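You operate a simulated robot arm through the tools that you are given. There is no shell and no other tool. Be economical: measure what you need, move in short steps, check, and stop when the job is done.

You are at the controls of a simulated robot arm. One attempt, no reset.

Task
Put things in order on the top of the black desk. At the end: the green dabber stands where the clear jar stood; the tall pink tank (marked "NEW") stands where the green dabber stood; the tall grey tank (marked "NEW") stands where the tall pink tank stood; the clear jar is on the brown cork coaster; whatever was shut is shut again. Leave all else as you found it, and nothing knocked over.

Only the result counts: the job must be done as asked and must still hold three seconds after the hand-in. Knocking over, shifting, dropping, spilling or breaking anything else fails it.

Robot
A 7-joint arm with a two-finger parallel gripper, fixed in place. Base frame: the origin is at the foot of the arm, x ahead of it, y to its left, z up; the work surface is at about z = 0. Lengths are in mm, angles in rad, forces in N, time in s.
With the tool pointing down near the work surface it reaches from about 240 to 620 mm from the base axis. Its first joint turns from -1.152 to 1.152 rad. Payload 2.6 kg.
Tool frame: the origin (TCP) lies between the finger pads and is the grasp point; the fingertips stand 30 mm ahead of it; z points along the fingers, y is the line along which they close. The gripper opens to 94 mm. The fingers are 28 mm wide and 10 mm thick; the gripper's body (50 by 96 mm) begins 55 mm behind the TCP.
Orientation is that of the tool frame in the base frame, as [roll, pitch, yaw] about the fixed x, y, z axes, in that order (R = Rz(yaw) Ry(pitch) Rx(roll)). With the fingers straight down and closing along the base's y, the tool's x points along the base's -x, its y along +y and its z along -z.

Tools
- The arm moves only by the tool send_rows. Its argument "commands" is a list of rows, each a list of 7 numbers: the shift along the tool's x, y, z in m, then the turn, a rotation vector about the tool's x, y, z in rad, then the gripper command, from -1 (fully open) to 1 (shut), values between in proportion. In form: [[dx, dy, dz, rx, ry, rz, fingers], ...]. A call has 1 to 10 rows; each row shifts and turns the commanded pose from where the row before left it, along the tool's axes as they then stand. A row lasts 0.2 s, in which the tool goes at most 50 mm and 0.15 rad; a call with a longer step from one row to the next is refused whole, and so is a gripper value outside its range. Where a pose cannot be reached the arm comes as near as it can. A force on the tool above 40 N (or 10 N above the force at the start of the call, whichever is more), or a blocked arm, ends the call early, and 0.2 s more pass. The fingers move at their own pace (about 72 mm/s each) and stop on an object; they squeeze with about 21 N. The grip force told is the motor's: it shows also when the fingers shut on nothing. Time passes only in rows, and 0.2 s behind the last, so rows that do not move let the fingers close. It gives the time, the measured TCP pose, the force on the tool (base axes), the opening and the grip force at its end, in the units of the frame above (readings bear some noise).
- Cameras (640 x 400 px; columns grow to the right, rows downward): "scene" is fixed at [45.5, 447.4, 549.9]; the picture's right is [-0.63, -0.78, 0.00], its down [-0.53, 0.43, -0.73] and it looks along [0.57, -0.46, -0.68] (base axes); focal length 318 px, centre (320, 200). "wrist" rides on the gripper at [-37, 0, -58] in the tool frame; the picture's right is [0.00, -1.00, 0.00], its down [0.97, 0.00, -0.24] and it looks along [0.24, 0.00, 0.97] (tool axes); focal length 218 px, centre (320, 200).
- camera(camera): a new picture of that camera. The clock stands still meanwhile.
- measure_at(camera, pixels): for up to 12 pixels [column, row] of the newest picture of that camera ("zoom" is the newest enlarged one), the place [x, y, z] in the base frame of the surface seen there, good to about 3 mm. The clock stands still meanwhile.
- enlarge(camera, box): a new picture of the part [left, top, right, bottom] of that camera's present view, enlarged. The clock stands still meanwhile.
- close_job(): hands the job in; it is judged then, once.

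Keep the steps short. Do not move on a guess: measure, check each grasp and each placing, and mend mistakes. In all there are 80 turns and 34 pictures (those below and enlarged ones count). Leave the gripper open and the arm clear of the work at the hand-in unless told otherwise, and finish with a single line.

The tools are called after ">>>" as a command line: name --pt "numbers of a row" for each row, then --argument value for the rest, lists and objects as JSON in quotes. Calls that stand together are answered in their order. send_rows: Moves the arm, as the interface text tells. Its arguments: {"type":"object","properties":{"commands":{"type":"array","items":{"type":"array","items":{"type":"number"}}}},"required":["commands"]} The other tools are called the same way: camera (camera) takes a picture; measure_at (camera, pixels) gives the place of the surface under pixels of a picture; enlarge (camera, box) takes an enlarged picture of a part of a camera's view; close_job () hands the job in.

At the start:

```text
t: 0.0
ee_pos: [328.2, 225.3, 309.3]
tcp_rot: [3.139, -0.001, -3.141]
force: [-0.7, 0.2, 0.8]
gripper_width: 93.8
grasp_force: 0.1
```

scene: 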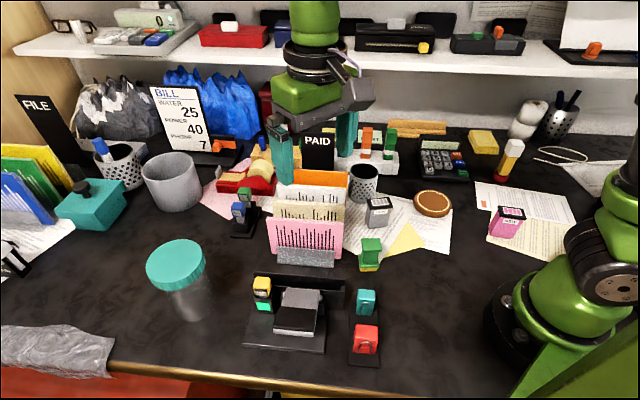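
wrist: 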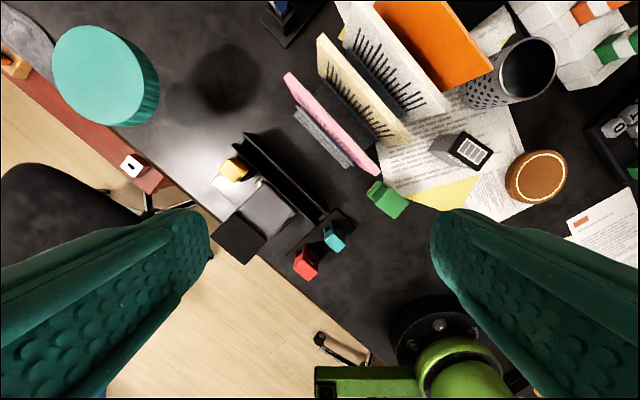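

I see a teal-lidded clear jar near (178,280), a green item near (370,253), a pink one at (507,222), a grey one at (378,210) and the coaster at (432,203). I'll enlarge the view to identify them.

>>> enlarge --camera "scene" --box '[340, 160, 560, 298]'

>>> enlarge --camera "scene" --box '[120, 180, 400, 355]'

```text
2.90 times, centred on (450, 229) of scene
```

zoom: 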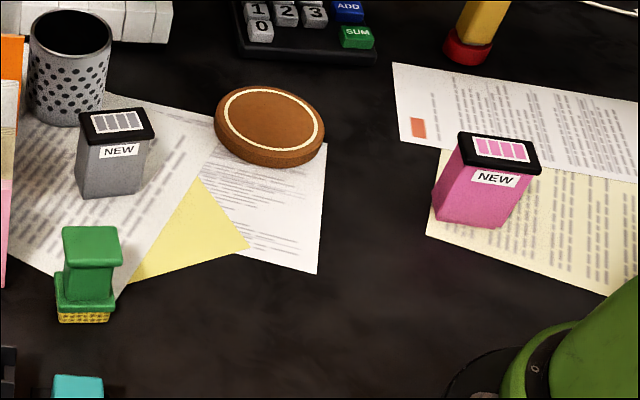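

```text
2.29 times, centred on (260, 268) of scene
```

zoom: 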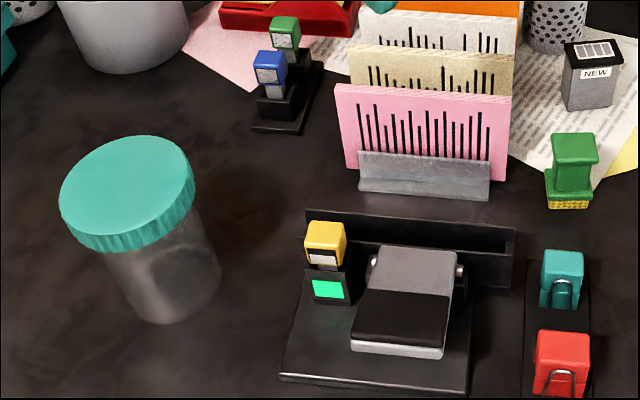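

The items are clear. Now I'll measure points on each: the jar lid and foot, the dabber, both tanks and the coaster.

>>> measure_at --camera "scene" --pixels '[[176, 262], [148, 276], [204, 254], [178, 240], [160, 290], [193, 314], [205, 300], [432, 200], [415, 198], [450, 206], [436, 190], [428, 208]]'

>>> measure_at --camera "scene" --pixels '[[371, 244], [363, 241], [379, 241], [370, 267], [381, 200], [370, 202], [390, 201], [376, 227], [514, 211], [500, 207], [525, 216], [499, 236]]'

>>> measure_at --camera "zoom" --pixels '[[574, 142], [552, 138], [597, 138], [556, 156], [595, 157], [550, 206], [587, 207], [594, 50], [566, 45], [614, 42], [622, 62], [574, 66]]'

```text
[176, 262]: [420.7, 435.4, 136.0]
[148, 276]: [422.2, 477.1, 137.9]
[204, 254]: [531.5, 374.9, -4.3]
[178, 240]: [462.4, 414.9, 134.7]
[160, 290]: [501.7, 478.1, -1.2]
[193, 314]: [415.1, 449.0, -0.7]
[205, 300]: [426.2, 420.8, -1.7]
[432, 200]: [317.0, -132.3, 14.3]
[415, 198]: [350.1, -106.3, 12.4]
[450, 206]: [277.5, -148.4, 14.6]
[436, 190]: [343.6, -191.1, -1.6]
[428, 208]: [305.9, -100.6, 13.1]
```

```text
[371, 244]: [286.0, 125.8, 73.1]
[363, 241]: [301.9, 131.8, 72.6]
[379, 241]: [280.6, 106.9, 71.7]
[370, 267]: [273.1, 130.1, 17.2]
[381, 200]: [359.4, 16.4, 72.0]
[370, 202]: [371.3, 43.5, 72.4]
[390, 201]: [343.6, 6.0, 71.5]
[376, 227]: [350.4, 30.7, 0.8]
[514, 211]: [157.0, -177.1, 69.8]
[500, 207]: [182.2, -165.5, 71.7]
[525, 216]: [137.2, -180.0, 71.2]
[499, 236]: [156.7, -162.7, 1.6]
```

```text
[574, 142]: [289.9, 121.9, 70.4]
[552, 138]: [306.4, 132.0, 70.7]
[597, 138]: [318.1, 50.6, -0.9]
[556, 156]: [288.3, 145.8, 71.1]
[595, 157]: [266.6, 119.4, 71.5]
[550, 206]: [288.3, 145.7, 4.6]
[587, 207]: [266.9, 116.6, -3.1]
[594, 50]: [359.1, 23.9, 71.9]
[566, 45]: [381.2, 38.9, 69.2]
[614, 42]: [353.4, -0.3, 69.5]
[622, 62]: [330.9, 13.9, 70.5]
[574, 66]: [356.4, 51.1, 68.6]
```

The jar sits near the edge of reach, so I need its lid edges precisely. I'll measure the lid rim and body in the zoom, plus the pink tank from the scene view.

>>> measure_at --camera "zoom" --pixels '[[66, 192], [90, 155], [130, 140], [170, 146], [186, 170], [165, 208], [120, 230], [80, 228], [125, 185], [190, 205], [130, 290], [200, 250]]'

>>> enlarge --camera "wrist" --box '[30, 0, 350, 200]'

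>>> measure_at --camera "scene" --pixels '[[498, 206], [499, 208], [524, 210], [523, 219], [497, 217], [490, 234], [512, 238], [510, 230], [420, 192], [445, 194], [450, 200], [416, 206]]'

```text
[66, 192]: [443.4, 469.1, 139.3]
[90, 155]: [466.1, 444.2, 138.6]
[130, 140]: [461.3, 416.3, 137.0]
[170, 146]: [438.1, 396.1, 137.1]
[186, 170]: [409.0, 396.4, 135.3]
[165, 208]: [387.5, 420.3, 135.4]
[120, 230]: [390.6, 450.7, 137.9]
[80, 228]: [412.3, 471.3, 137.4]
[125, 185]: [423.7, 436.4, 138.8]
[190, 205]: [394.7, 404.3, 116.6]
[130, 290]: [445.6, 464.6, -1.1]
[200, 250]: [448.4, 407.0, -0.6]
```

```text
2.00 times, centred on (190, 100) of wrist
```

zoom: 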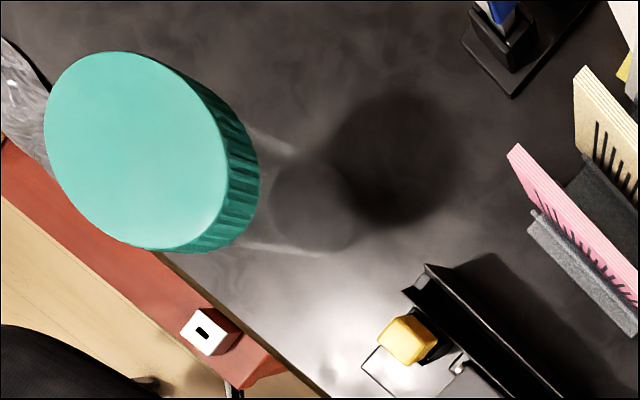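

```text
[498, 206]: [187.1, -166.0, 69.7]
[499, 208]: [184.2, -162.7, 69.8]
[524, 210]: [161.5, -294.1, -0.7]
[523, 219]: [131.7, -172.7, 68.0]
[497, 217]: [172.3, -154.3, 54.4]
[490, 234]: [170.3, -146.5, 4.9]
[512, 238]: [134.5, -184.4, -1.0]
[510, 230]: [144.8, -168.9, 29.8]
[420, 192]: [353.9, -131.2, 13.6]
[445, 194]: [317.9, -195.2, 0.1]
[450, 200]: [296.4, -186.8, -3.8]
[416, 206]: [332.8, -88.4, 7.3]
```

The lid centre comes out at about (427, 433), about 84 mm across and with its top at z≈137. I'll go above it at z≈230 with the fingers open and recheck with the wrist camera.

>>> send_rows --pt "-0.0165 0.0347 0.0132 0 0 0 -1" --pt "-0.0165 0.0347 0.0132 0 0 0 -1" --pt "-0.0165 0.0347 0.0132 0 0 0 -1" --pt "-0.0165 0.0347 0.0132 0 0 0 -1" --pt "-0.0165 0.0347 0.0132 0 0 0 -1" --pt "-0.0165 0.0347 0.0132 0 0 0 -1" --pt "0 0 0 0 0 0 -1"

>>> camera --camera "wrist"

```text
t: 1.6
ee_pos: [411.0, 409.1, 240.7]
tcp_rot: [3.14, 0.0, -3.141]
force: [0.2, -0.7, 0.6]
gripper_width: 94.1
grasp_force: 0.1
out of reach, approached as far as the arm can: row 6
```

```text
28 pictures are left
```

wrist: 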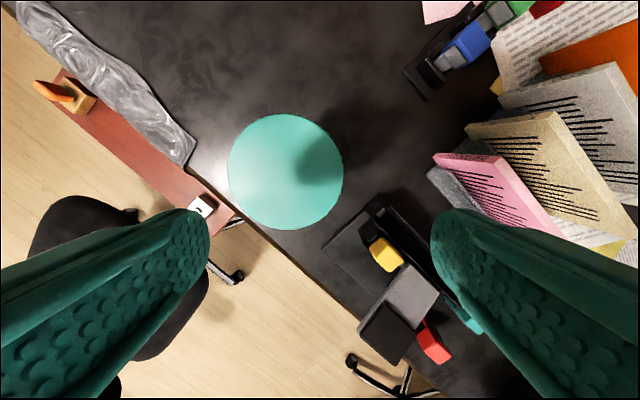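

The arm ran short of reach at z=240, and it should reach farther lower down. I'll measure the lid again in this view: rim at (228,172), (343,172), (285,114) and (285,229).

>>> measure_at --camera "wrist" --pixels '[[230, 168], [341, 172], [286, 116], [290, 227], [286, 171], [246, 130], [327, 212], [326, 132], [246, 210]]'

>>> send_rows --pt "0 0 0.025 0 0 0 -1" --pt "0 0 0.025 0 0 0 -1" --pt "0 0 0 0 0 0 -1"

```text
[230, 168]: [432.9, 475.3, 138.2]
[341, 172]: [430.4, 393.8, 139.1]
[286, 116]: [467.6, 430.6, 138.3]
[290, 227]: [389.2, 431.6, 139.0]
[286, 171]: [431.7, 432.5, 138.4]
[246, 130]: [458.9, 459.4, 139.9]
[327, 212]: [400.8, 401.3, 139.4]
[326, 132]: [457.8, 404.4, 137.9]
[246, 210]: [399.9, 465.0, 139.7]
```

```text
t: 2.4
ee_pos: [412.2, 407.9, 190.9]
tcp_rot: [3.139, 0.0, 3.142]
force: [0.1, 0.5, -0.2]
gripper_width: 94.0
grasp_force: 0.1
```

The lid centre is (429, 433), 82 mm across. I'm going down to z≈176, then out to the centre.

>>> send_rows --pt "0 0 0.014 0 0 0 -1" --pt "-0.0085 0.0125 0 0 0 0 -1" --pt "-0.0085 0.0125 0 0 0 0 -1" --pt "0 0 0 0 0 0 -1"

>>> camera --camera "wrist"

```text
t: 3.4
ee_pos: [421.0, 428.7, 175.0]
tcp_rot: [3.141, 0.001, 3.141]
force: [0.6, 0.6, -0.3]
gripper_width: 93.9
grasp_force: 0.0
out of reach, approached as far as the arm can: row 3
```

```text
27 pictures are left
```

wrist: 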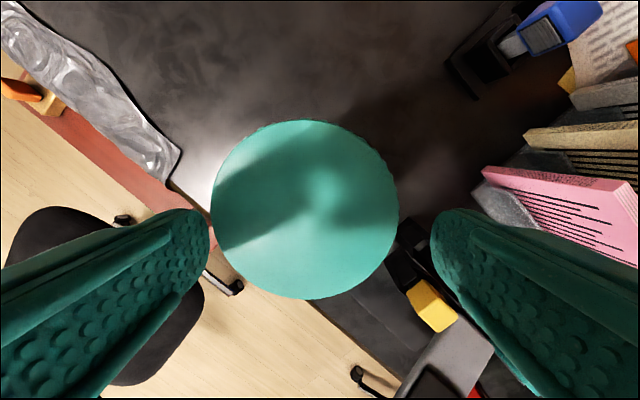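

I reached (421, 429), and the radius limit grows lower down. I'll centre on y=433 with x slightly short, descend to z≈125 beside the lid, then push out in x.

>>> send_rows --pt "0.007 0.0045 0 0 0 0 -1" --pt "0 0 0.012 0 0 0 -1" --pt "0 0 0.013 0 0 0 -1" --pt "0 0 0.013 0 0 0 -1" --pt "0 0 0.012 0 0 0 -1" --pt "-0.008 0 0 0 0 0 -1" --pt "-0.007 0 0 0 0 0 -1" --pt "0 0 0 0 0 0 -1"

>>> camera --camera "wrist"

```text
t: 5.2
ee_pos: [431.7, 431.8, 125.0]
tcp_rot: [-3.14, 0.0, -3.142]
force: [-0.3, 0.9, 0.3]
gripper_width: 93.9
grasp_force: 0.1
```

```text
26 pictures are left
```

wrist: 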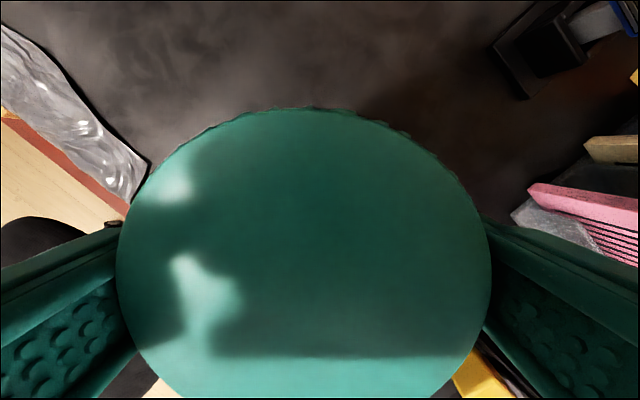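

The lid sits between the fingers, about 3 mm to the +y side. I'll shift +2.5 mm in y and close.

>>> send_rows --pt "0 0.0025 0 0 0 0 -1" --pt "0 0 0 0 0 0 1" --pt "0 0 0 0 0 0 1" --pt "0 0 0 0 0 0 1"

>>> send_rows --pt "0 0 -0.006 0 0 0 1" --pt "0 0 -0.006 0 0 0 1" --pt "0 0 0 0 0 0 1"

>>> enlarge --camera "scene" --box '[100, 180, 340, 330]'

```text
t: 6.2
ee_pos: [431.4, 434.6, 123.7]
tcp_rot: [3.139, 0.0, -3.142]
force: [-0.7, -0.3, -0.9]
gripper_width: 84.9
grasp_force: 20.7
```

```text
t: 7.0
ee_pos: [429.6, 434.5, 136.3]
tcp_rot: [3.14, 0.0, 3.141]
force: [-0.8, -0.3, -1.3]
gripper_width: 84.6
grasp_force: 20.3
```

```text
2.67 times, centred on (220, 255) of scene
```

zoom: 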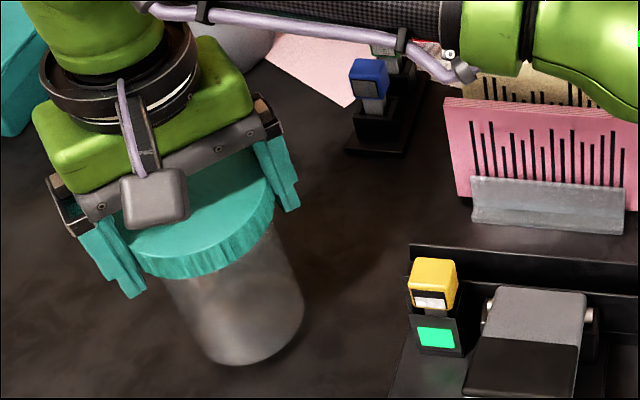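

The jar foot seems to have come up about 5 px with the lid, but the force change is small. I'll lift 20 mm more and compare.

>>> send_rows --pt "0 0 -0.008 0 0 0 1" --pt "0 0 -0.008 0 0 0 1" --pt "0 0 -0.008 0 0 0 1" --pt "0 0 0 0 0 0 1"

>>> enlarge --camera "scene" --box '[100, 180, 340, 330]'

```text
t: 8.0
ee_pos: [422.3, 433.5, 160.3]
tcp_rot: [3.14, 0.0, -3.142]
force: [-0.3, -0.5, -0.7]
gripper_width: 84.6
grasp_force: 21.0
out of reach, approached as far as the arm can: row 1, 2
```

```text
2.67 times, centred on (220, 255) of scene
```

zoom: 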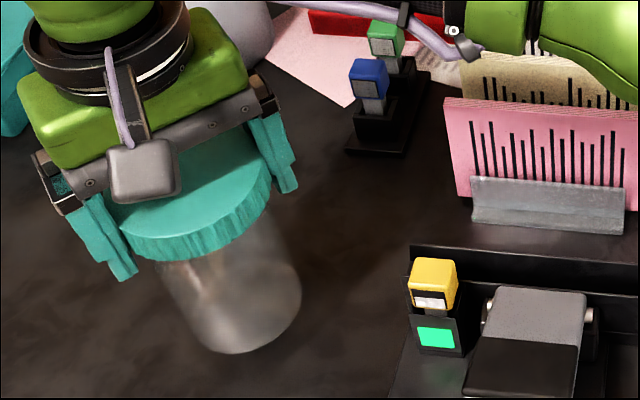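

The foot has risen with the lid, so the whole jar is held and still shut. Next I'll bring it in and raise it, and measure the coaster precisely at the same time.

>>> send_rows --pt "0.012 -0.012 -0.015 0 0 0 1" --pt "0.012 -0.012 -0.015 0 0 0 1" --pt "0.012 -0.012 -0.02 0 0 0 1" --pt "0.012 -0.012 -0.02 0 0 0 1" --pt "0.012 -0.012 -0.02 0 0 0 1" --pt "0 -0.01 -0.02 0 0 0 1" --pt "0 -0.01 -0.02 0 0 0 1" --pt "0 0 0 0 0 0 1"

>>> camera --camera "scene"

```text
t: 9.8
ee_pos: [389.2, 394.6, 300.2]
tcp_rot: [3.139, 0.001, -3.14]
force: [-0.5, -0.5, -0.8]
gripper_width: 85.0
grasp_force: 20.9
out of reach, approached as far as the arm can: row 1, 2, 3, 4, 5, 7
```

```text
23 pictures are left
```

scene: 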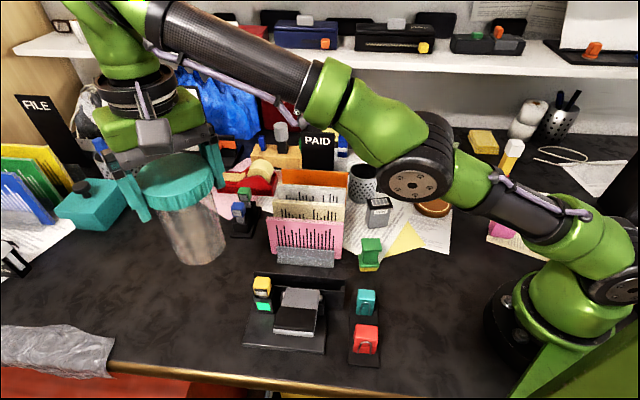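

The jar is held upright and shut, with its bottom at about z=175. I'll carry it toward the coaster side along x≈320 at z≈300.

>>> send_rows --pt "0.0175 -0.034 0 0 0 0 1" --pt "0.0175 -0.034 0 0 0 0 1" --pt "0.0175 -0.034 0 0 0 0 1" --pt "0.0175 -0.034 0 0 0 0 1" --pt "0 -0.03 0 0 0 0 1" --pt "0 -0.03 0 0 0 0 1" --pt "0 0 0 0 0 0 1"

```text
t: 11.4
ee_pos: [403.4, 284.0, 329.6]
tcp_rot: [3.139, 0.0, -3.141]
force: [-0.2, 0.3, -1.2]
gripper_width: 84.7
grasp_force: 21.0
out of reach, approached as far as the arm can: row 1, 2, 3, 4
```

The commanded and actual poses agree again at (403, 284, 330). I'm continuing to the coaster side.

>>> send_rows --pt "0.03 -0.03 0 0 0 0 1" --pt "0.03 -0.03 0 0 0 0 1" --pt "0.02 -0.04 0 0 0 0 1" --pt "0 -0.045 0 0 0 0 1" --pt "0 -0.045 0 0 0 0 1" --pt "0 -0.045 0 0 0 0 1" --pt "0 -0.045 0 0 0 0 1" --pt "0 -0.045 0 0 0 0 1" --pt "0 -0.04 0 0 0 0 1" --pt "0 0 0 0 0 0 1"

>>> camera --camera "scene"

```text
t: 13.6
ee_pos: [322.6, -81.4, 327.5]
tcp_rot: [3.14, -0.001, -3.141]
force: [-0.4, 0.6, -0.7]
gripper_width: 84.7
grasp_force: 21.4
```

```text
22 pictures are left
```

scene: 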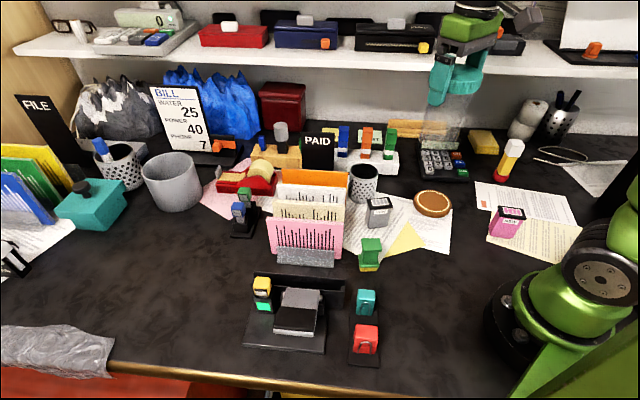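

The coaster is fully visible, so I'll enlarge it for a precise centre.

>>> enlarge --camera "scene" --box '[392, 180, 472, 230]'

```text
8.00 times, centred on (432, 205) of scene
```

zoom: 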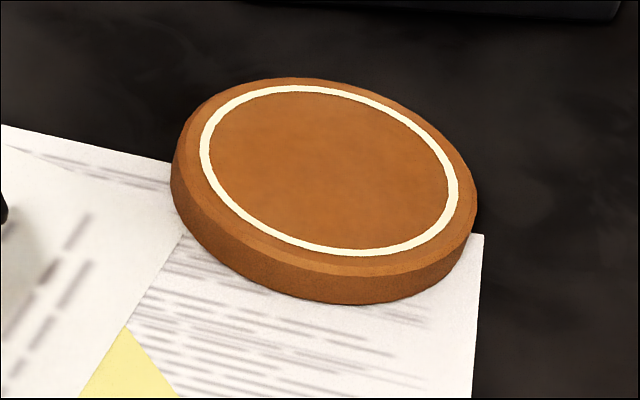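

>>> measure_at --camera "zoom" --pixels '[[203, 145], [455, 197], [296, 89], [358, 252], [225, 104], [427, 237], [390, 109], [260, 226], [330, 170], [330, 165], [325, 172], [335, 170]]'

```text
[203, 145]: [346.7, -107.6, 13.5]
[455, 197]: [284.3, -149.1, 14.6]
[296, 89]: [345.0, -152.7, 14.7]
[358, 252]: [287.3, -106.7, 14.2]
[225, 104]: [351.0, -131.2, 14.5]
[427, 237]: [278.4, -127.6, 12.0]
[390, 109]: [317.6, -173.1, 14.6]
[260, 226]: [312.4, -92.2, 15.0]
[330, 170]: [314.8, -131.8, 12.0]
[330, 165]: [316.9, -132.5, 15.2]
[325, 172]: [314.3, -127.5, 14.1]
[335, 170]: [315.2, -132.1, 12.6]
```

The coaster centre is (315, -130) with its top at z≈14. The TCP target is (317, -130), and contact should come at TCP z≈138. I'm going down to z≈165.

>>> send_rows --pt "0.006 -0.0486 0 0 0 0 1" --pt "0 0 0.04 0 0 0 1" --pt "0 0 0.04 0 0 0 1" --pt "0 0 0.04 0 0 0 1" --pt "0 0 0.03 0 0 0 1" --pt "0 0 0.012 0 0 0 1" --pt "0 0 0 0 0 0 1"

>>> enlarge --camera "scene" --box '[352, 110, 512, 230]'

```text
t: 15.2
ee_pos: [314.5, -129.1, 167.1]
tcp_rot: [-3.141, 0.001, -3.14]
force: [-0.3, -0.7, -1.1]
gripper_width: 84.7
grasp_force: 20.8
```

```text
3.33 times, centred on (432, 170) of scene
```

zoom: 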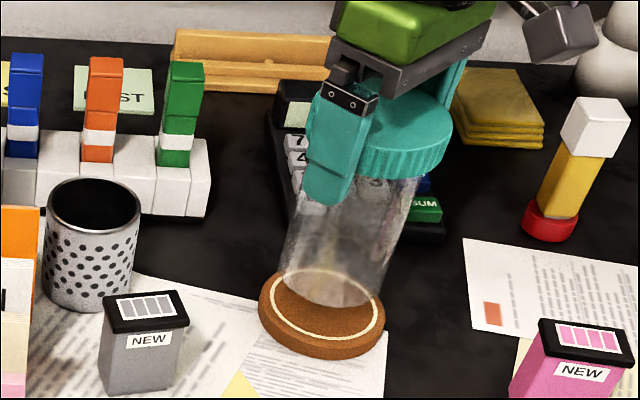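

The jar is above the coaster. I'm lowering it in small steps.

>>> send_rows --pt "-0.002 0 0.01 0 0 0 1" --pt "0 0 0.01 0 0 0 1" --pt "0 0 0.004 0 0 0 1" --pt "0 0 0.002 0 0 0 1" --pt "0 0 0 0 0 0 1"

```text
t: 16.4
ee_pos: [317.6, -130.9, 139.8]
tcp_rot: [3.14, 0.001, 3.141]
force: [0.0, 0.2, -0.7]
gripper_width: 84.7
grasp_force: 20.8
```

>>> send_rows --pt "0 0 0.001 0 0 0 1" --pt "0 0 0.001 0 0 0 1" --pt "0 0 0 0 0 0 1"

```text
t: 17.2
ee_pos: [318.8, -130.2, 140.2]
tcp_rot: [3.139, 0.001, 3.142]
force: [0.4, -0.4, -1.1]
gripper_width: 84.6
grasp_force: 21.3
```

There's no contact yet, so I'll go 2 mm more.

>>> send_rows --pt "0 0 0.001 0 0 0 1" --pt "0 0 0.001 0 0 0 1" --pt "0 0 0 0 0 0 1"

>>> enlarge --camera "scene" --box '[382, 130, 492, 230]'

```text
t: 18.0
ee_pos: [320.2, -129.9, 138.8]
tcp_rot: [3.141, 0.004, 3.141]
force: [-0.8, -0.8, 17.8]
gripper_width: 84.8
grasp_force: 20.4
```

```text
4.00 times, centred on (437, 180) of scene
```

zoom: 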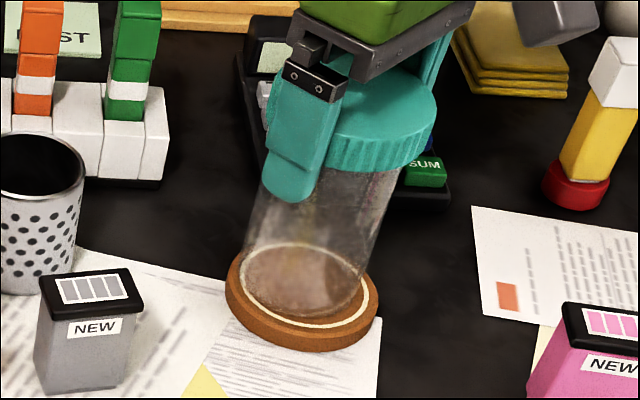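

Contact at 17.8 N, and the jar foot is inside the coaster ring. I'll ease off 1 mm, open, and then raise straight up.

>>> send_rows --pt "0 0 -0.001 0 0 0 1" --pt "0 0 0 0 0 0 -0.9" --pt "0 0 0 0 0 0 -1" --pt "0 0 0 0 0 0 -1"

>>> send_rows --pt "0 0 -0.01 0 0 0 -1" --pt "0 0 -0.02 0 0 0 -1" --pt "0 0 -0.03 0 0 0 -1" --pt "0 0 -0.045 0 0 0 -1" --pt "0 0 -0.045 0 0 0 -1" --pt "0 0 0 0 0 0 -1"

>>> camera --camera "wrist"

>>> camera --camera "scene"

```text
t: 19.0
ee_pos: [318.9, -128.9, 137.9]
tcp_rot: [3.14, -0.001, -3.141]
force: [0.3, -0.4, 0.5]
gripper_width: 94.2
grasp_force: 0.0
```

```text
t: 20.4
ee_pos: [320.8, -130.1, 289.1]
tcp_rot: [3.14, -0.001, 3.141]
force: [-0.2, -0.3, -0.4]
gripper_width: 93.9
grasp_force: 0.1
```

```text
18 pictures are left
```

wrist: 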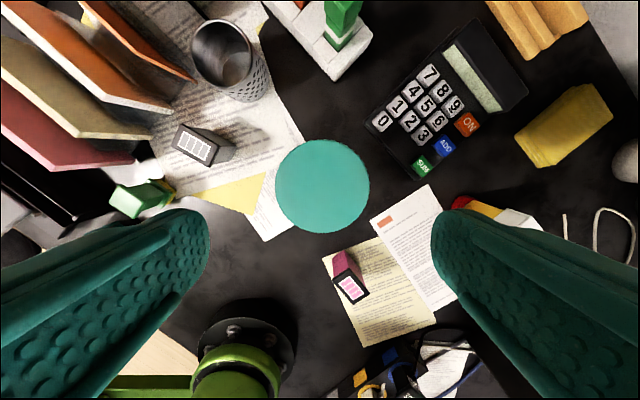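

```text
17 pictures are left
```

scene: 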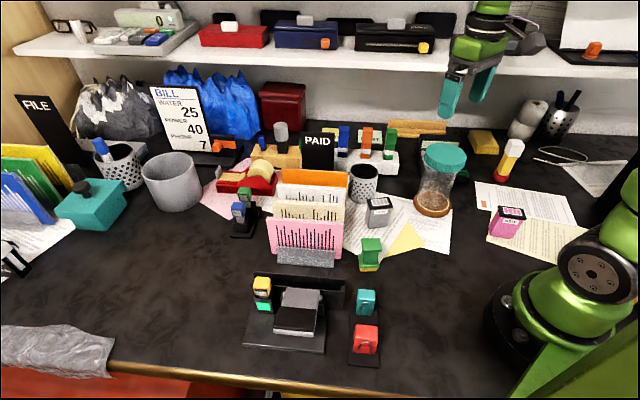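

The jar is on the coaster with its lid on. In the wrist view I'll measure the tops of the pink tank (near 350,288), the grey tank (195,145) and the dabber (130,200).

>>> enlarge --camera "wrist" --box '[300, 220, 400, 320]'

>>> measure_at --camera "wrist" --pixels '[[322, 186], [277, 186], [367, 186], [322, 142], [322, 230], [180, 126], [173, 147], [206, 163], [213, 142], [193, 145]]'

```text
4.00 times, centred on (350, 270) of wrist
```

zoom: 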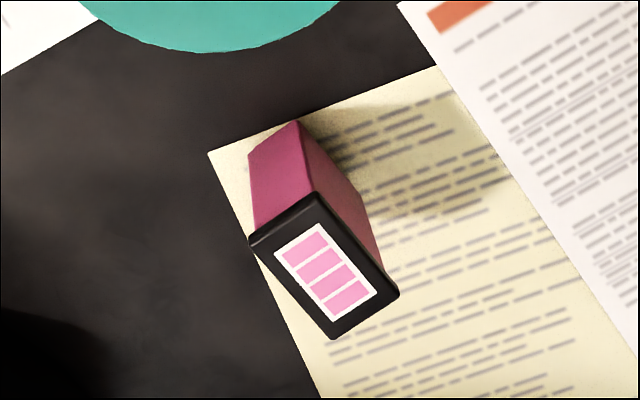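

```text
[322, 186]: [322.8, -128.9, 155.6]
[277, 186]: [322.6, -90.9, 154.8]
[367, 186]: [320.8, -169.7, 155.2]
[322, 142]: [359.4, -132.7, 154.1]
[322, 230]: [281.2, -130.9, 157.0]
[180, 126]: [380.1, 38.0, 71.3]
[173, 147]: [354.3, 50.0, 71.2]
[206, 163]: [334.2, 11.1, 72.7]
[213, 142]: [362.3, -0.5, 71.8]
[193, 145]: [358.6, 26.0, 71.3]
```

The jar centre is (321, -130) and well inside the coaster. Now the pink tank corners.

>>> measure_at --camera "zoom" --pixels '[[256, 240], [316, 198], [393, 293], [334, 333], [325, 268], [252, 160], [297, 128], [320, 240], [380, 270]]'

>>> enlarge --camera "wrist" --box '[90, 110, 250, 230]'

```text
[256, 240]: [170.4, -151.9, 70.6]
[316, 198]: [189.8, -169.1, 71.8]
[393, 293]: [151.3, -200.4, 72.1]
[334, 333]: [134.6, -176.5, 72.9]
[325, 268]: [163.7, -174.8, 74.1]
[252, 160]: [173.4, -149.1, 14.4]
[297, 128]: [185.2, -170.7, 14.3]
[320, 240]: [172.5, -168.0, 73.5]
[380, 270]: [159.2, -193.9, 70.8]
```

```text
3.33 times, centred on (170, 170) of wrist
```

zoom: 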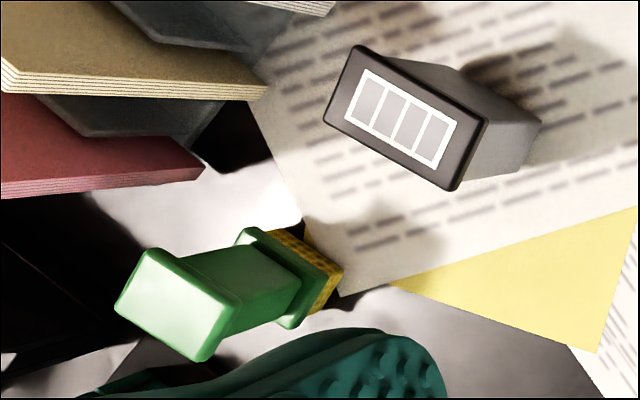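

Pink's top centre is about (161.5, -174.5) and grey's is about (357.6, 24.6). Now I'll measure the dabber's top and base.

>>> measure_at --camera "zoom" --pixels '[[155, 252], [236, 304], [199, 355], [120, 306], [178, 305], [246, 232], [300, 280], [288, 322], [272, 240], [338, 268], [308, 308], [265, 262]]'

```text
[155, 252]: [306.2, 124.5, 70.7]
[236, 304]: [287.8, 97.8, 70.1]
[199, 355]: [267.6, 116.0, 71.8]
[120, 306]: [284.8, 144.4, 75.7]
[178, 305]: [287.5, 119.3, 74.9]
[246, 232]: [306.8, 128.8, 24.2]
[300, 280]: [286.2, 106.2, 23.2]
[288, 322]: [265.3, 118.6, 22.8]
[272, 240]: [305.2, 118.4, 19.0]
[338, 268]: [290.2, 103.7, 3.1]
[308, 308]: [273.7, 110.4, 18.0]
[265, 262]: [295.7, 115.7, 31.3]
```

The dabber centre is about (287, 123.5), with its short side closing near θ≈0.98. I'll check the neighbouring obstacles (card rack right end, teal stamp, mat edge) in the scene.

>>> measure_at --camera "scene" --pixels '[[342, 222], [340, 255], [333, 265], [331, 252], [345, 206], [348, 178], [368, 291], [374, 292], [370, 282], [356, 292], [340, 276], [344, 284]]'

```text
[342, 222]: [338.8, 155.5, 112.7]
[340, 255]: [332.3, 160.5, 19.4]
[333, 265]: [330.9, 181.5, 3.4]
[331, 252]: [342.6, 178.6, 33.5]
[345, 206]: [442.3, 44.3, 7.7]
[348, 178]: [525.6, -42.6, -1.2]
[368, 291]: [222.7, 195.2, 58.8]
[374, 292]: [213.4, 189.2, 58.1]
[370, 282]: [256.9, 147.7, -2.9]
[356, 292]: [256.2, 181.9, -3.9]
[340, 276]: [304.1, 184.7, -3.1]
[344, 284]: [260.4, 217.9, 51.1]
```

The card corner at (339, 155.5, z up to 113) rules out camera-side clearance at θ=0.98. I'll use θ=-0.585 (closing along the dabber's 32 mm side) with a partial opening. First I'll move above the dabber and rotate.

>>> send_rows --pt "0.0056 0.0423 0 0 0 0 -1" --pt "0.0056 0.0423 0 0 0 0 -1" --pt "0.0056 0.0423 0 0 0 0 -1" --pt "0.0056 0.0423 0 0 0 0 -1" --pt "0.0056 0.0423 0 0 0 0 -0.28" --pt "0.0056 0.0423 0 0 0 0 -0.28" --pt "0 0 0 0 0 0.146 -0.28" --pt "0 0 0 0 0 0.146 -0.28" --pt "0 0 0 0 0 0.146 -0.28" --pt "0 0 0 0 0 0.147 -0.28"

>>> send_rows --pt "0 0 0.04 0 0 0 -0.28" --pt "0 0 0.04 0 0 0 -0.28" --pt "0 0 0.04 0 0 0 -0.28" --pt "0 0 0 0 0 0 -0.28"

>>> camera --camera "wrist"

```text
t: 22.6
ee_pos: [286.0, 123.0, 287.6]
tcp_rot: [3.141, 0.0, 2.553]
force: [0.2, 0.3, -0.4]
gripper_width: 60.0
grasp_force: 0.0
```

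```text
t: 23.6
ee_pos: [283.5, 123.6, 166.8]
tcp_rot: [3.141, 0.0, 2.557]
force: [0.2, 0.5, -0.1]
gripper_width: 60.1
grasp_force: 0.0
```

```text
14 pictures are left
```

wrist: 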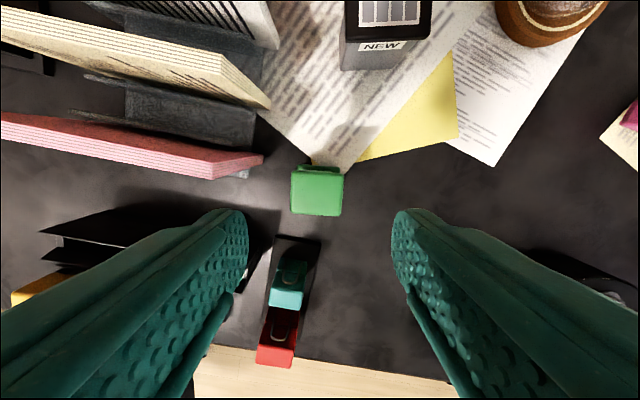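

The dabber is aligned and centred between the fingers. I'll verify its top and the pink card's near corner by measurement.

>>> measure_at --camera "wrist" --pixels '[[293, 172], [341, 175], [340, 213], [294, 212], [317, 192], [262, 156], [262, 162], [246, 174], [316, 165], [270, 105]]'

```text
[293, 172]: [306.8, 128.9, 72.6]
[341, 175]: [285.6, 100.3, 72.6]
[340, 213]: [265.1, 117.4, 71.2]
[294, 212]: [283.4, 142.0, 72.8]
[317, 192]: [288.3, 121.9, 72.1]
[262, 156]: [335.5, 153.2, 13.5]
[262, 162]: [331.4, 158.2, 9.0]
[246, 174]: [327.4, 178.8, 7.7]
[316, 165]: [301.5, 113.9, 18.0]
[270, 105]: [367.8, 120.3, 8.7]
```

The top centre is (285, 122), so the TCP is within 1.5 mm. I'm descending to z≈58, which keeps the gripper body above the cards.

>>> send_rows --pt "-0.001 -0.001 0.04 0 0 0 -0.28" --pt "0 0 0.04 0 0 0 -0.28" --pt "0 0 0.02 0 0 0 -0.28" --pt "0 0 0.009 0 0 0 -0.28" --pt "0 0 0 0 0 0 -0.28"

>>> send_rows --pt "0 0 0 0 0 0 1" --pt "0 0 0 0 0 0 1" --pt "0 0 0 0 0 0 1"

>>> send_rows --pt "0 0 -0.015 0 0 0 1" --pt "0 0 -0.04 0 0 0 1" --pt "0 0 -0.045 0 0 0 1" --pt "0 0 -0.045 0 0 0 1" --pt "0 0 0 0 0 0 1"

>>> camera --camera "scene"

```text
t: 24.8
ee_pos: [283.7, 125.5, 58.2]
tcp_rot: [3.141, 0.002, 2.557]
force: [-0.8, 0.4, 0.8]
gripper_width: 59.6
grasp_force: 0.0
```

```text
t: 25.6
ee_pos: [284.1, 123.2, 58.6]
tcp_rot: [3.141, -0.002, 2.556]
force: [0.5, 0.9, -1.1]
gripper_width: 42.9
grasp_force: 21.4
```

```text
t: 26.8
ee_pos: [285.0, 119.4, 205.8]
tcp_rot: [3.14, 0.0, 2.557]
force: [0.3, 0.2, -0.1]
gripper_width: 42.5
grasp_force: 21.2
```

```text
13 pictures are left
```

scene: 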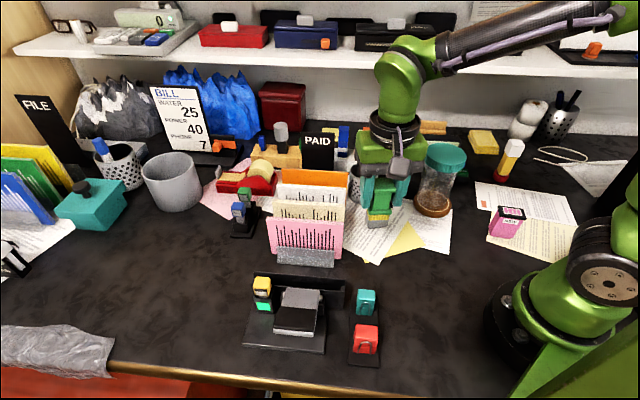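

The dabber is held (43 mm) and upright. I'll carry it in the +y direction clear of the cards, then out toward the jar's old place.

>>> send_rows --pt "0.0189 0.0285 0 0 0 0 1" --pt "0.0189 0.0285 0 0 0 0 1" --pt "0.0189 0.0285 0 0 0 0 1" --pt "0.0189 0.0285 0 0 0 0 1" --pt "0.0189 0.0285 0 0 0 0 1" --pt "0.0189 0.0285 0 0 0 0 1" --pt "-0.0112 0.0329 0.0225 0 0 0 1" --pt "-0.0112 0.0329 0.0225 0 0 0 1" --pt "-0.0112 0.0329 0.0225 0 0 0 1" --pt "-0.0112 0.0329 0.0225 0 0 0 1"

```text
t: 29.0
ee_pos: [399.8, 414.2, 113.7]
tcp_rot: [-3.14, 0.0, 2.556]
force: [-0.2, -0.3, -0.7]
gripper_width: 42.1
grasp_force: 21.1
```

Now to (427, 434.5) at z≈75, then lower to just above contact (58.5).

>>> send_rows --pt "-0.0039 0.0107 0.012 0 0 0 1" --pt "-0.0038 0.0106 0.012 0 0 0 1" --pt "-0.0038 0.0106 0.012 0 0 0 1" --pt "0 0 0.01 0 0 0 1" --pt "0 0 0.004 0 0 0 1" --pt "0 0 0 0 0 0 1"

```text
t: 30.4
ee_pos: [421.6, 432.8, 64.5]
tcp_rot: [3.139, 0.0, 2.557]
force: [-0.8, 0.4, -0.7]
gripper_width: 42.0
grasp_force: 20.7
```

I'm 5 mm short in x. I'll correct that and lower slowly.

>>> send_rows --pt "-0.0036 0.0044 0 0 0 0 1" --pt "0 0 0.002 0 0 0 1" --pt "0 0 0.002 0 0 0 1" --pt "0 0 0 0 0 0 1"

>>> send_rows --pt "0 0 0.001 0 0 0 1" --pt "0 0 0 0 0 0 1"

>>> enlarge --camera "scene" --box '[100, 200, 292, 320]'

```text
t: 31.4
ee_pos: [427.0, 434.1, 60.9]
tcp_rot: [-3.141, 0.0, 2.555]
force: [0.2, 0.6, -1.5]
gripper_width: 41.6
grasp_force: 21.2
```

```text
t: 32.0
ee_pos: [427.7, 435.0, 59.5]
tcp_rot: [3.14, -0.002, 2.556]
force: [-0.2, -0.2, -0.9]
gripper_width: 42.2
grasp_force: 21.5
```

```text
3.33 times, centred on (196, 260) of scene
```

zoom: 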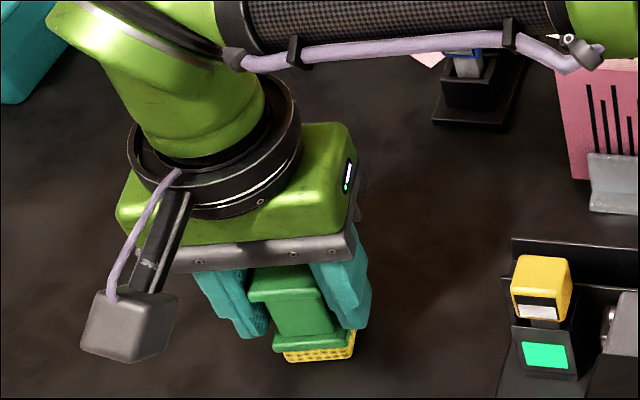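

The dabber is near the surface. I'll lower in 1 mm steps until contact.

>>> send_rows --pt "0 0 0.001 0 0 0 1" --pt "0 0 0.001 0 0 0 1" --pt "0 0 0 0 0 0 1"

```text
t: 32.8
ee_pos: [428.1, 433.8, 58.3]
tcp_rot: [3.139, 0.0, 2.558]
force: [-0.9, -1.7, 2.9]
gripper_width: 41.9
grasp_force: 21.3
```

Contact is light (≈3 N). I'll press 0.5 mm more and open partially, since the surroundings are clear, then raise.

>>> send_rows --pt "0 0 0.0005 0 0 0 1" --pt "0 0 0 0 0 0 -0.28" --pt "0 0 0 0 0 0 -0.28" --pt "0 0 -0.01 0 0 0 -0.28" --pt "0 0 -0.03 0 0 0 -0.28" --pt "0 0 -0.04 0 0 0 -0.28" --pt "0 0 0 0 0 0 -0.28"

>>> camera --camera "wrist"

```text
t: 34.4
ee_pos: [427.0, 434.5, 137.4]
tcp_rot: [-3.141, 0.0, 2.557]
force: [-0.9, 0.7, -0.3]
gripper_width: 60.4
grasp_force: 0.1
```

```text
11 pictures are left
```

wrist: 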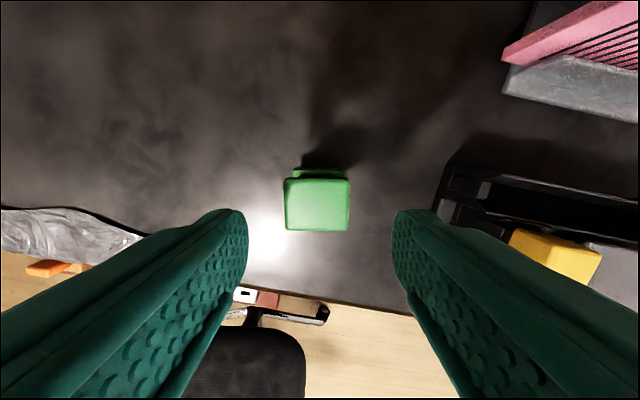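

>>> measure_at --camera "wrist" --pixels '[[287, 182], [347, 182], [347, 226], [288, 226], [317, 205], [294, 174], [345, 174]]'

```text
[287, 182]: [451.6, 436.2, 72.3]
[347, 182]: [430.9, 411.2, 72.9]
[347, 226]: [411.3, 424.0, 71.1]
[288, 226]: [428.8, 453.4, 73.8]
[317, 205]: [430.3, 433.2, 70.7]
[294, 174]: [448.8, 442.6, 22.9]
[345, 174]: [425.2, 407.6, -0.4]
```

The dabber stands at about (430, 432), which is on target. Next I'll bring the arm in, raise it and travel to the pink tank side.

>>> send_rows --pt "0.0105 -0.034 -0.0225 0 0 0 -0.28" --pt "0.0105 -0.034 -0.0225 0 0 0 -0.28" --pt "0.0105 -0.034 -0.0225 0 0 0 -0.28" --pt "0.0105 -0.034 -0.0225 0 0 0 -0.28" --pt "0 0 0 0 0 0 -0.28"

>>> send_rows --pt "-0.014 -0.0366 -0.0048 0 0 0 -0.28" --pt "-0.014 -0.0366 -0.0048 0 0 0 -0.28" --pt "-0.014 -0.0366 -0.0048 0 0 0 -0.28" --pt "-0.014 -0.0366 -0.0048 0 0 0 -0.28" --pt "-0.014 -0.0366 -0.0048 0 0 0 -0.28" --pt "-0.014 -0.0366 -0.0048 0 0 0 -0.28" --pt "-0.014 -0.0366 -0.0048 0 0 0 -0.28" --pt "-0.014 -0.0366 -0.0048 0 0 0 -0.28" --pt "-0.014 -0.0366 -0.0048 0 0 0 -0.28"

```text
t: 35.6
ee_pos: [318.7, 343.6, 224.9]
tcp_rot: [3.14, -0.001, 2.556]
force: [-0.4, -0.4, -0.8]
gripper_width: 60.3
grasp_force: 0.1
```

```text
t: 37.6
ee_pos: [240.2, 1.1, 273.1]
tcp_rot: [-3.141, -0.001, 2.558]
force: [0.4, -0.9, -0.9]
gripper_width: 60.1
grasp_force: 0.0
```

I'm rotating to θ=-0.927 and moving above the pink tank at z≈180.

>>> send_rows --pt "0 0 0 0 0 0.114 -0.28" --pt "0 0 0 0 0 0.114 -0.28" --pt "0 0 0 0 0 0.114 -0.28" --pt "-0.0185 -0.0336 0.0186 0 0 0 -0.28" --pt "-0.0185 -0.0336 0.0186 0 0 0 -0.28" --pt "-0.0185 -0.0336 0.0186 0 0 0 -0.28" --pt "-0.0185 -0.0336 0.0186 0 0 0 -0.28" --pt "-0.0185 -0.0336 0.0186 0 0 0 -0.28" --pt "0 0 0 0 0 0 -0.28"

>>> camera --camera "wrist"

```text
t: 39.6
ee_pos: [162.8, -178.2, 176.6]
tcp_rot: [-3.141, 0.0, 2.215]
force: [0.0, 0.4, 0.4]
gripper_width: 60.2
grasp_force: 0.2
```

```text
10 pictures are left
```

wrist: 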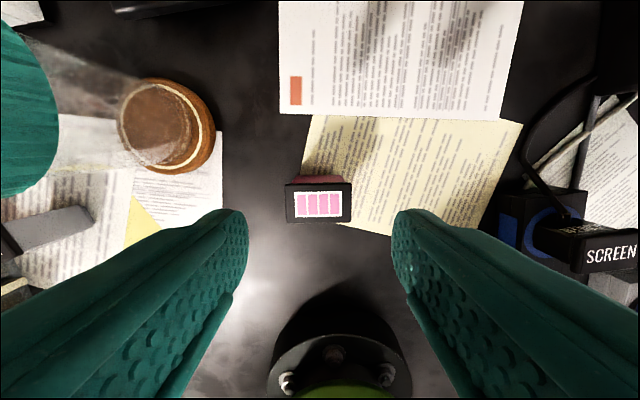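

It's reachable. I'll measure the tank's top corners here.

>>> measure_at --camera "wrist" --pixels '[[288, 187], [350, 185], [349, 220], [289, 221], [319, 204], [305, 180], [342, 180], [318, 187], [318, 219]]'

```text
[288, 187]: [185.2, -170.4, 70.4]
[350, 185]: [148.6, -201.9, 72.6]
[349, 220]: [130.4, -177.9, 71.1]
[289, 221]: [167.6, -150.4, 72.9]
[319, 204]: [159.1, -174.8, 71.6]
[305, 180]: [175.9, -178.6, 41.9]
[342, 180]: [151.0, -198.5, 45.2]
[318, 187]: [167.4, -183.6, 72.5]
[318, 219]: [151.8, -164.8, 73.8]
```

The pink centre is (159.5, -175) and the tank is centred between the fingers. I'll shift 4 mm along tool x and descend to z≈58.

>>> send_rows --pt "0.004 -0.0005 0 0 0 0 -0.28" --pt "0 0 0.04 0 0 0 -0.28" --pt "0 0 0.04 0 0 0 -0.28" --pt "0 0 0.03 0 0 0 -0.28" --pt "0 0 0.009 0 0 0 -0.28" --pt "0 0 0 0 0 0 -0.28"

>>> send_rows --pt "0 0 0 0 0 0 1" --pt "0 0 0 0 0 0 1" --pt "0 0 0 0 0 0 1"

```text
t: 41.0
ee_pos: [157.1, -173.3, 57.4]
tcp_rot: [3.14, 0.0, 2.216]
force: [0.0, -0.5, 0.0]
gripper_width: 60.3
grasp_force: 0.1
```

```text
t: 41.8
ee_pos: [157.6, -173.4, 56.4]
tcp_rot: [-3.141, 0.0, 2.215]
force: [0.4, 0.3, 1.1]
gripper_width: 56.5
grasp_force: 20.9
```

The grip reads 56.5 mm, wider than I measured. I'll lift slowly and check.

>>> send_rows --pt "0 0 -0.01 0 0 0 1" --pt "0 0 -0.015 0 0 0 1" --pt "0 0 -0.025 0 0 0 1" --pt "0 0 0 0 0 0 1"

>>> enlarge --camera "scene" --box '[420, 130, 612, 250]'

```text
t: 42.8
ee_pos: [160.8, -172.3, 108.5]
tcp_rot: [-3.141, 0.001, 2.213]
force: [0.3, 0.2, -1.6]
gripper_width: 56.2
grasp_force: 20.9
```

```text
3.33 times, centred on (516, 190) of scene
```

zoom: 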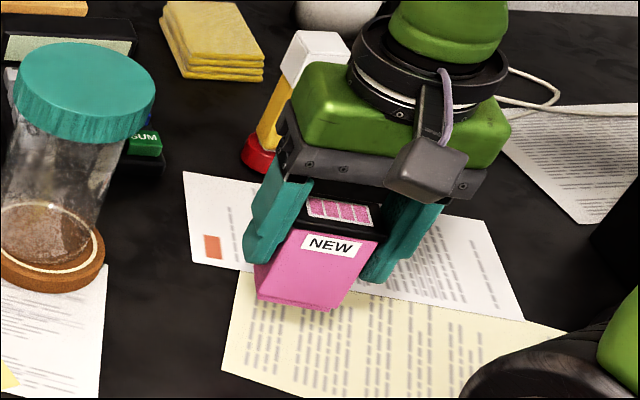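

Pink is held upright. I'm carrying it back: up to z≈218, via (240, 0), rotating to θ=-0.585.

>>> send_rows --pt "0.0149 0.0279 -0.0183 0 0 0 1" --pt "0.0149 0.0279 -0.0183 0 0 0 1" --pt "0.0149 0.0279 -0.0183 0 0 0 1" --pt "0.0149 0.0279 -0.0183 0 0 0 1" --pt "0.0149 0.0279 -0.0183 0 0 0 1" --pt "0.0149 0.0279 -0.0183 0 0 0 1" --pt "0 0 0 0 0 -0.114 1" --pt "0 0 0 0 0 -0.114 1" --pt "0 0 0 0 0 -0.114 1" --pt "0 0 0 0 0 0 1"

```text
t: 45.0
ee_pos: [239.2, -0.1, 218.1]
tcp_rot: [-3.141, 0.0, 2.558]
force: [-0.8, 0.7, -1.0]
gripper_width: 56.0
grasp_force: 20.7
```

Next, above the dabber's old place (284.5, 124), then down to z≈90.

>>> send_rows --pt "0.0077 0.0321 0 0 0 0 1" --pt "0.0077 0.0321 0 0 0 0 1" --pt "0.0077 0.0321 0 0 0 0 1" --pt "0.0077 0.0321 0 0 0 0 1" --pt "0 0 0.04 0 0 0 1" --pt "0 0 0.04 0 0 0 1" --pt "0 0 0.04 0 0 0 1" --pt "0 0 0.01 0 0 0 1" --pt "0 0 0 0 0 0 1"

>>> enlarge --camera "scene" --box '[260, 150, 452, 270]'

```text
t: 47.0
ee_pos: [282.8, 123.1, 89.5]
tcp_rot: [-3.14, -0.001, 2.558]
force: [-0.6, -0.4, -1.5]
gripper_width: 55.6
grasp_force: 20.8
```

```text
3.33 times, centred on (356, 210) of scene
```

zoom: 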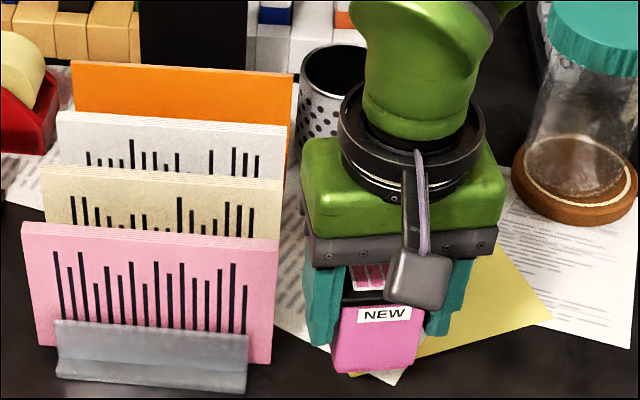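

It's clear of the cards. Lowering.

>>> send_rows --pt "-0.001 0.0015 0.015 0 0 0 1" --pt "0 0 0.01 0 0 0 1" --pt "0 0 0.003 0 0 0 1" --pt "0 0 0 0 0 0 1"

>>> send_rows --pt "0 0 0.001 0 0 0 1" --pt "0 0 0.001 0 0 0 1" --pt "0 0 0 0 0 0 1"

```text
t: 48.0
ee_pos: [285.8, 123.9, 61.8]
tcp_rot: [-3.141, 0.0, 2.555]
force: [0.4, -0.2, -0.5]
gripper_width: 56.1
grasp_force: 21.0
```

```text
t: 48.8
ee_pos: [287.1, 123.7, 59.3]
tcp_rot: [3.141, -0.001, 2.557]
force: [0.1, -0.6, -0.4]
gripper_width: 56.0
grasp_force: 20.9
```

>>> send_rows --pt "0 0 0.001 0 0 0 1" --pt "0 0 0.001 0 0 0 1" --pt "0 0 0 0 0 0 1"

```text
t: 49.6
ee_pos: [286.7, 125.2, 57.0]
tcp_rot: [3.138, 0.001, 2.557]
force: [-3.7, -5.2, 22.7]
gripper_width: 56.1
grasp_force: 21.3
```

Contact. I'll ease off 1 mm, open to about 68 mm, and raise.

>>> send_rows --pt "0 0 -0.001 0 0 0 1" --pt "0 0 0 0 0 0 -0.44" --pt "0 0 0 0 0 0 -0.44" --pt "0 0 -0.01 0 0 0 -0.44" --pt "0 0 -0.03 0 0 0 -0.44" --pt "0 0 -0.04 0 0 0 -0.44" --pt "0 0 -0.04 0 0 0 -0.44" --pt "0 0 0 0 0 0 -0.44"

>>> camera --camera "wrist"

```text
t: 51.4
ee_pos: [287.6, 125.8, 178.3]
tcp_rot: [-3.141, 0.001, 2.556]
force: [0.8, 0.6, 0.4]
gripper_width: 67.7
grasp_force: 0.0
```

```text
7 pictures are left
```

wrist: 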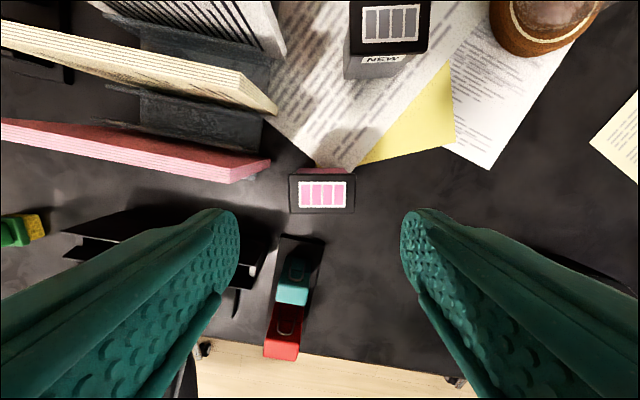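

>>> measure_at --camera "wrist" --pixels '[[291, 178], [353, 176], [352, 210], [292, 211], [322, 194], [352, 3], [429, 3], [425, 50], [352, 52], [390, 25]]'

```text
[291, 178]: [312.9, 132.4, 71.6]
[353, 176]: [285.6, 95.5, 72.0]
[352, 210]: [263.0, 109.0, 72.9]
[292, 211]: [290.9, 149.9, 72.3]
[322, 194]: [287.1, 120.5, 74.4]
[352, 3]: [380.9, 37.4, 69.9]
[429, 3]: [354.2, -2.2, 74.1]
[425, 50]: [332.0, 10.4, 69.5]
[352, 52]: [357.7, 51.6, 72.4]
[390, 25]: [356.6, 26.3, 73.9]
```

Pink stands at (288, 122), correct. Grey's centre is (356.5, 24.5) with the same orientation. I'll hover over it and check the cup clearance.

>>> send_rows --pt "-0.0378 -0.0151 0 0 0 0 -0.44" --pt "-0.0378 -0.0151 0 0 0 0 -0.44" --pt "-0.0378 -0.0151 0 0 0 0 -0.44" --pt "0 0 0 0 0 0 -0.44"

>>> camera --camera "wrist"

```text
t: 52.4
ee_pos: [357.0, 25.1, 178.0]
tcp_rot: [3.141, 0.0, 2.555]
force: [0.3, 0.0, 0.8]
gripper_width: 67.8
grasp_force: 0.1
```

```text
6 pictures are left
```

wrist: 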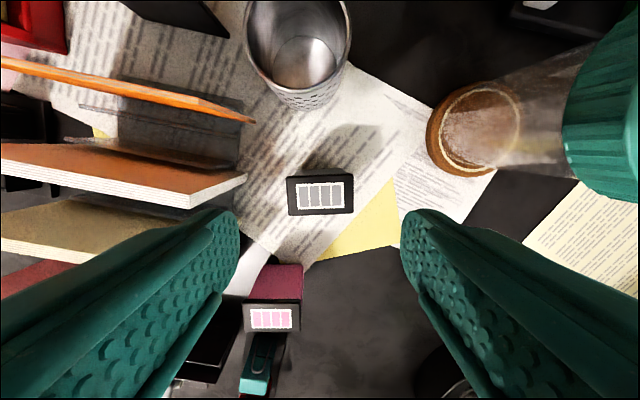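

>>> measure_at --camera "wrist" --pixels '[[288, 178], [352, 176], [352, 213], [289, 214], [320, 195], [245, 176], [243, 184], [190, 200], [252, 121], [297, 85], [320, 88], [345, 50]]'

```text
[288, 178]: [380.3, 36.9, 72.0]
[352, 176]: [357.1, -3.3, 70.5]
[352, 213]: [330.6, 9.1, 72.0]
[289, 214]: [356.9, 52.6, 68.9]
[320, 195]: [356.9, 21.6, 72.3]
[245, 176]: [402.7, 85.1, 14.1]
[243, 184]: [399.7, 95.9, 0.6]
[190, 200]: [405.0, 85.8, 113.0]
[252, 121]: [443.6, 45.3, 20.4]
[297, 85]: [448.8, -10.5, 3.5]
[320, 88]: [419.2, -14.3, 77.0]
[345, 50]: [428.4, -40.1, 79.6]
```

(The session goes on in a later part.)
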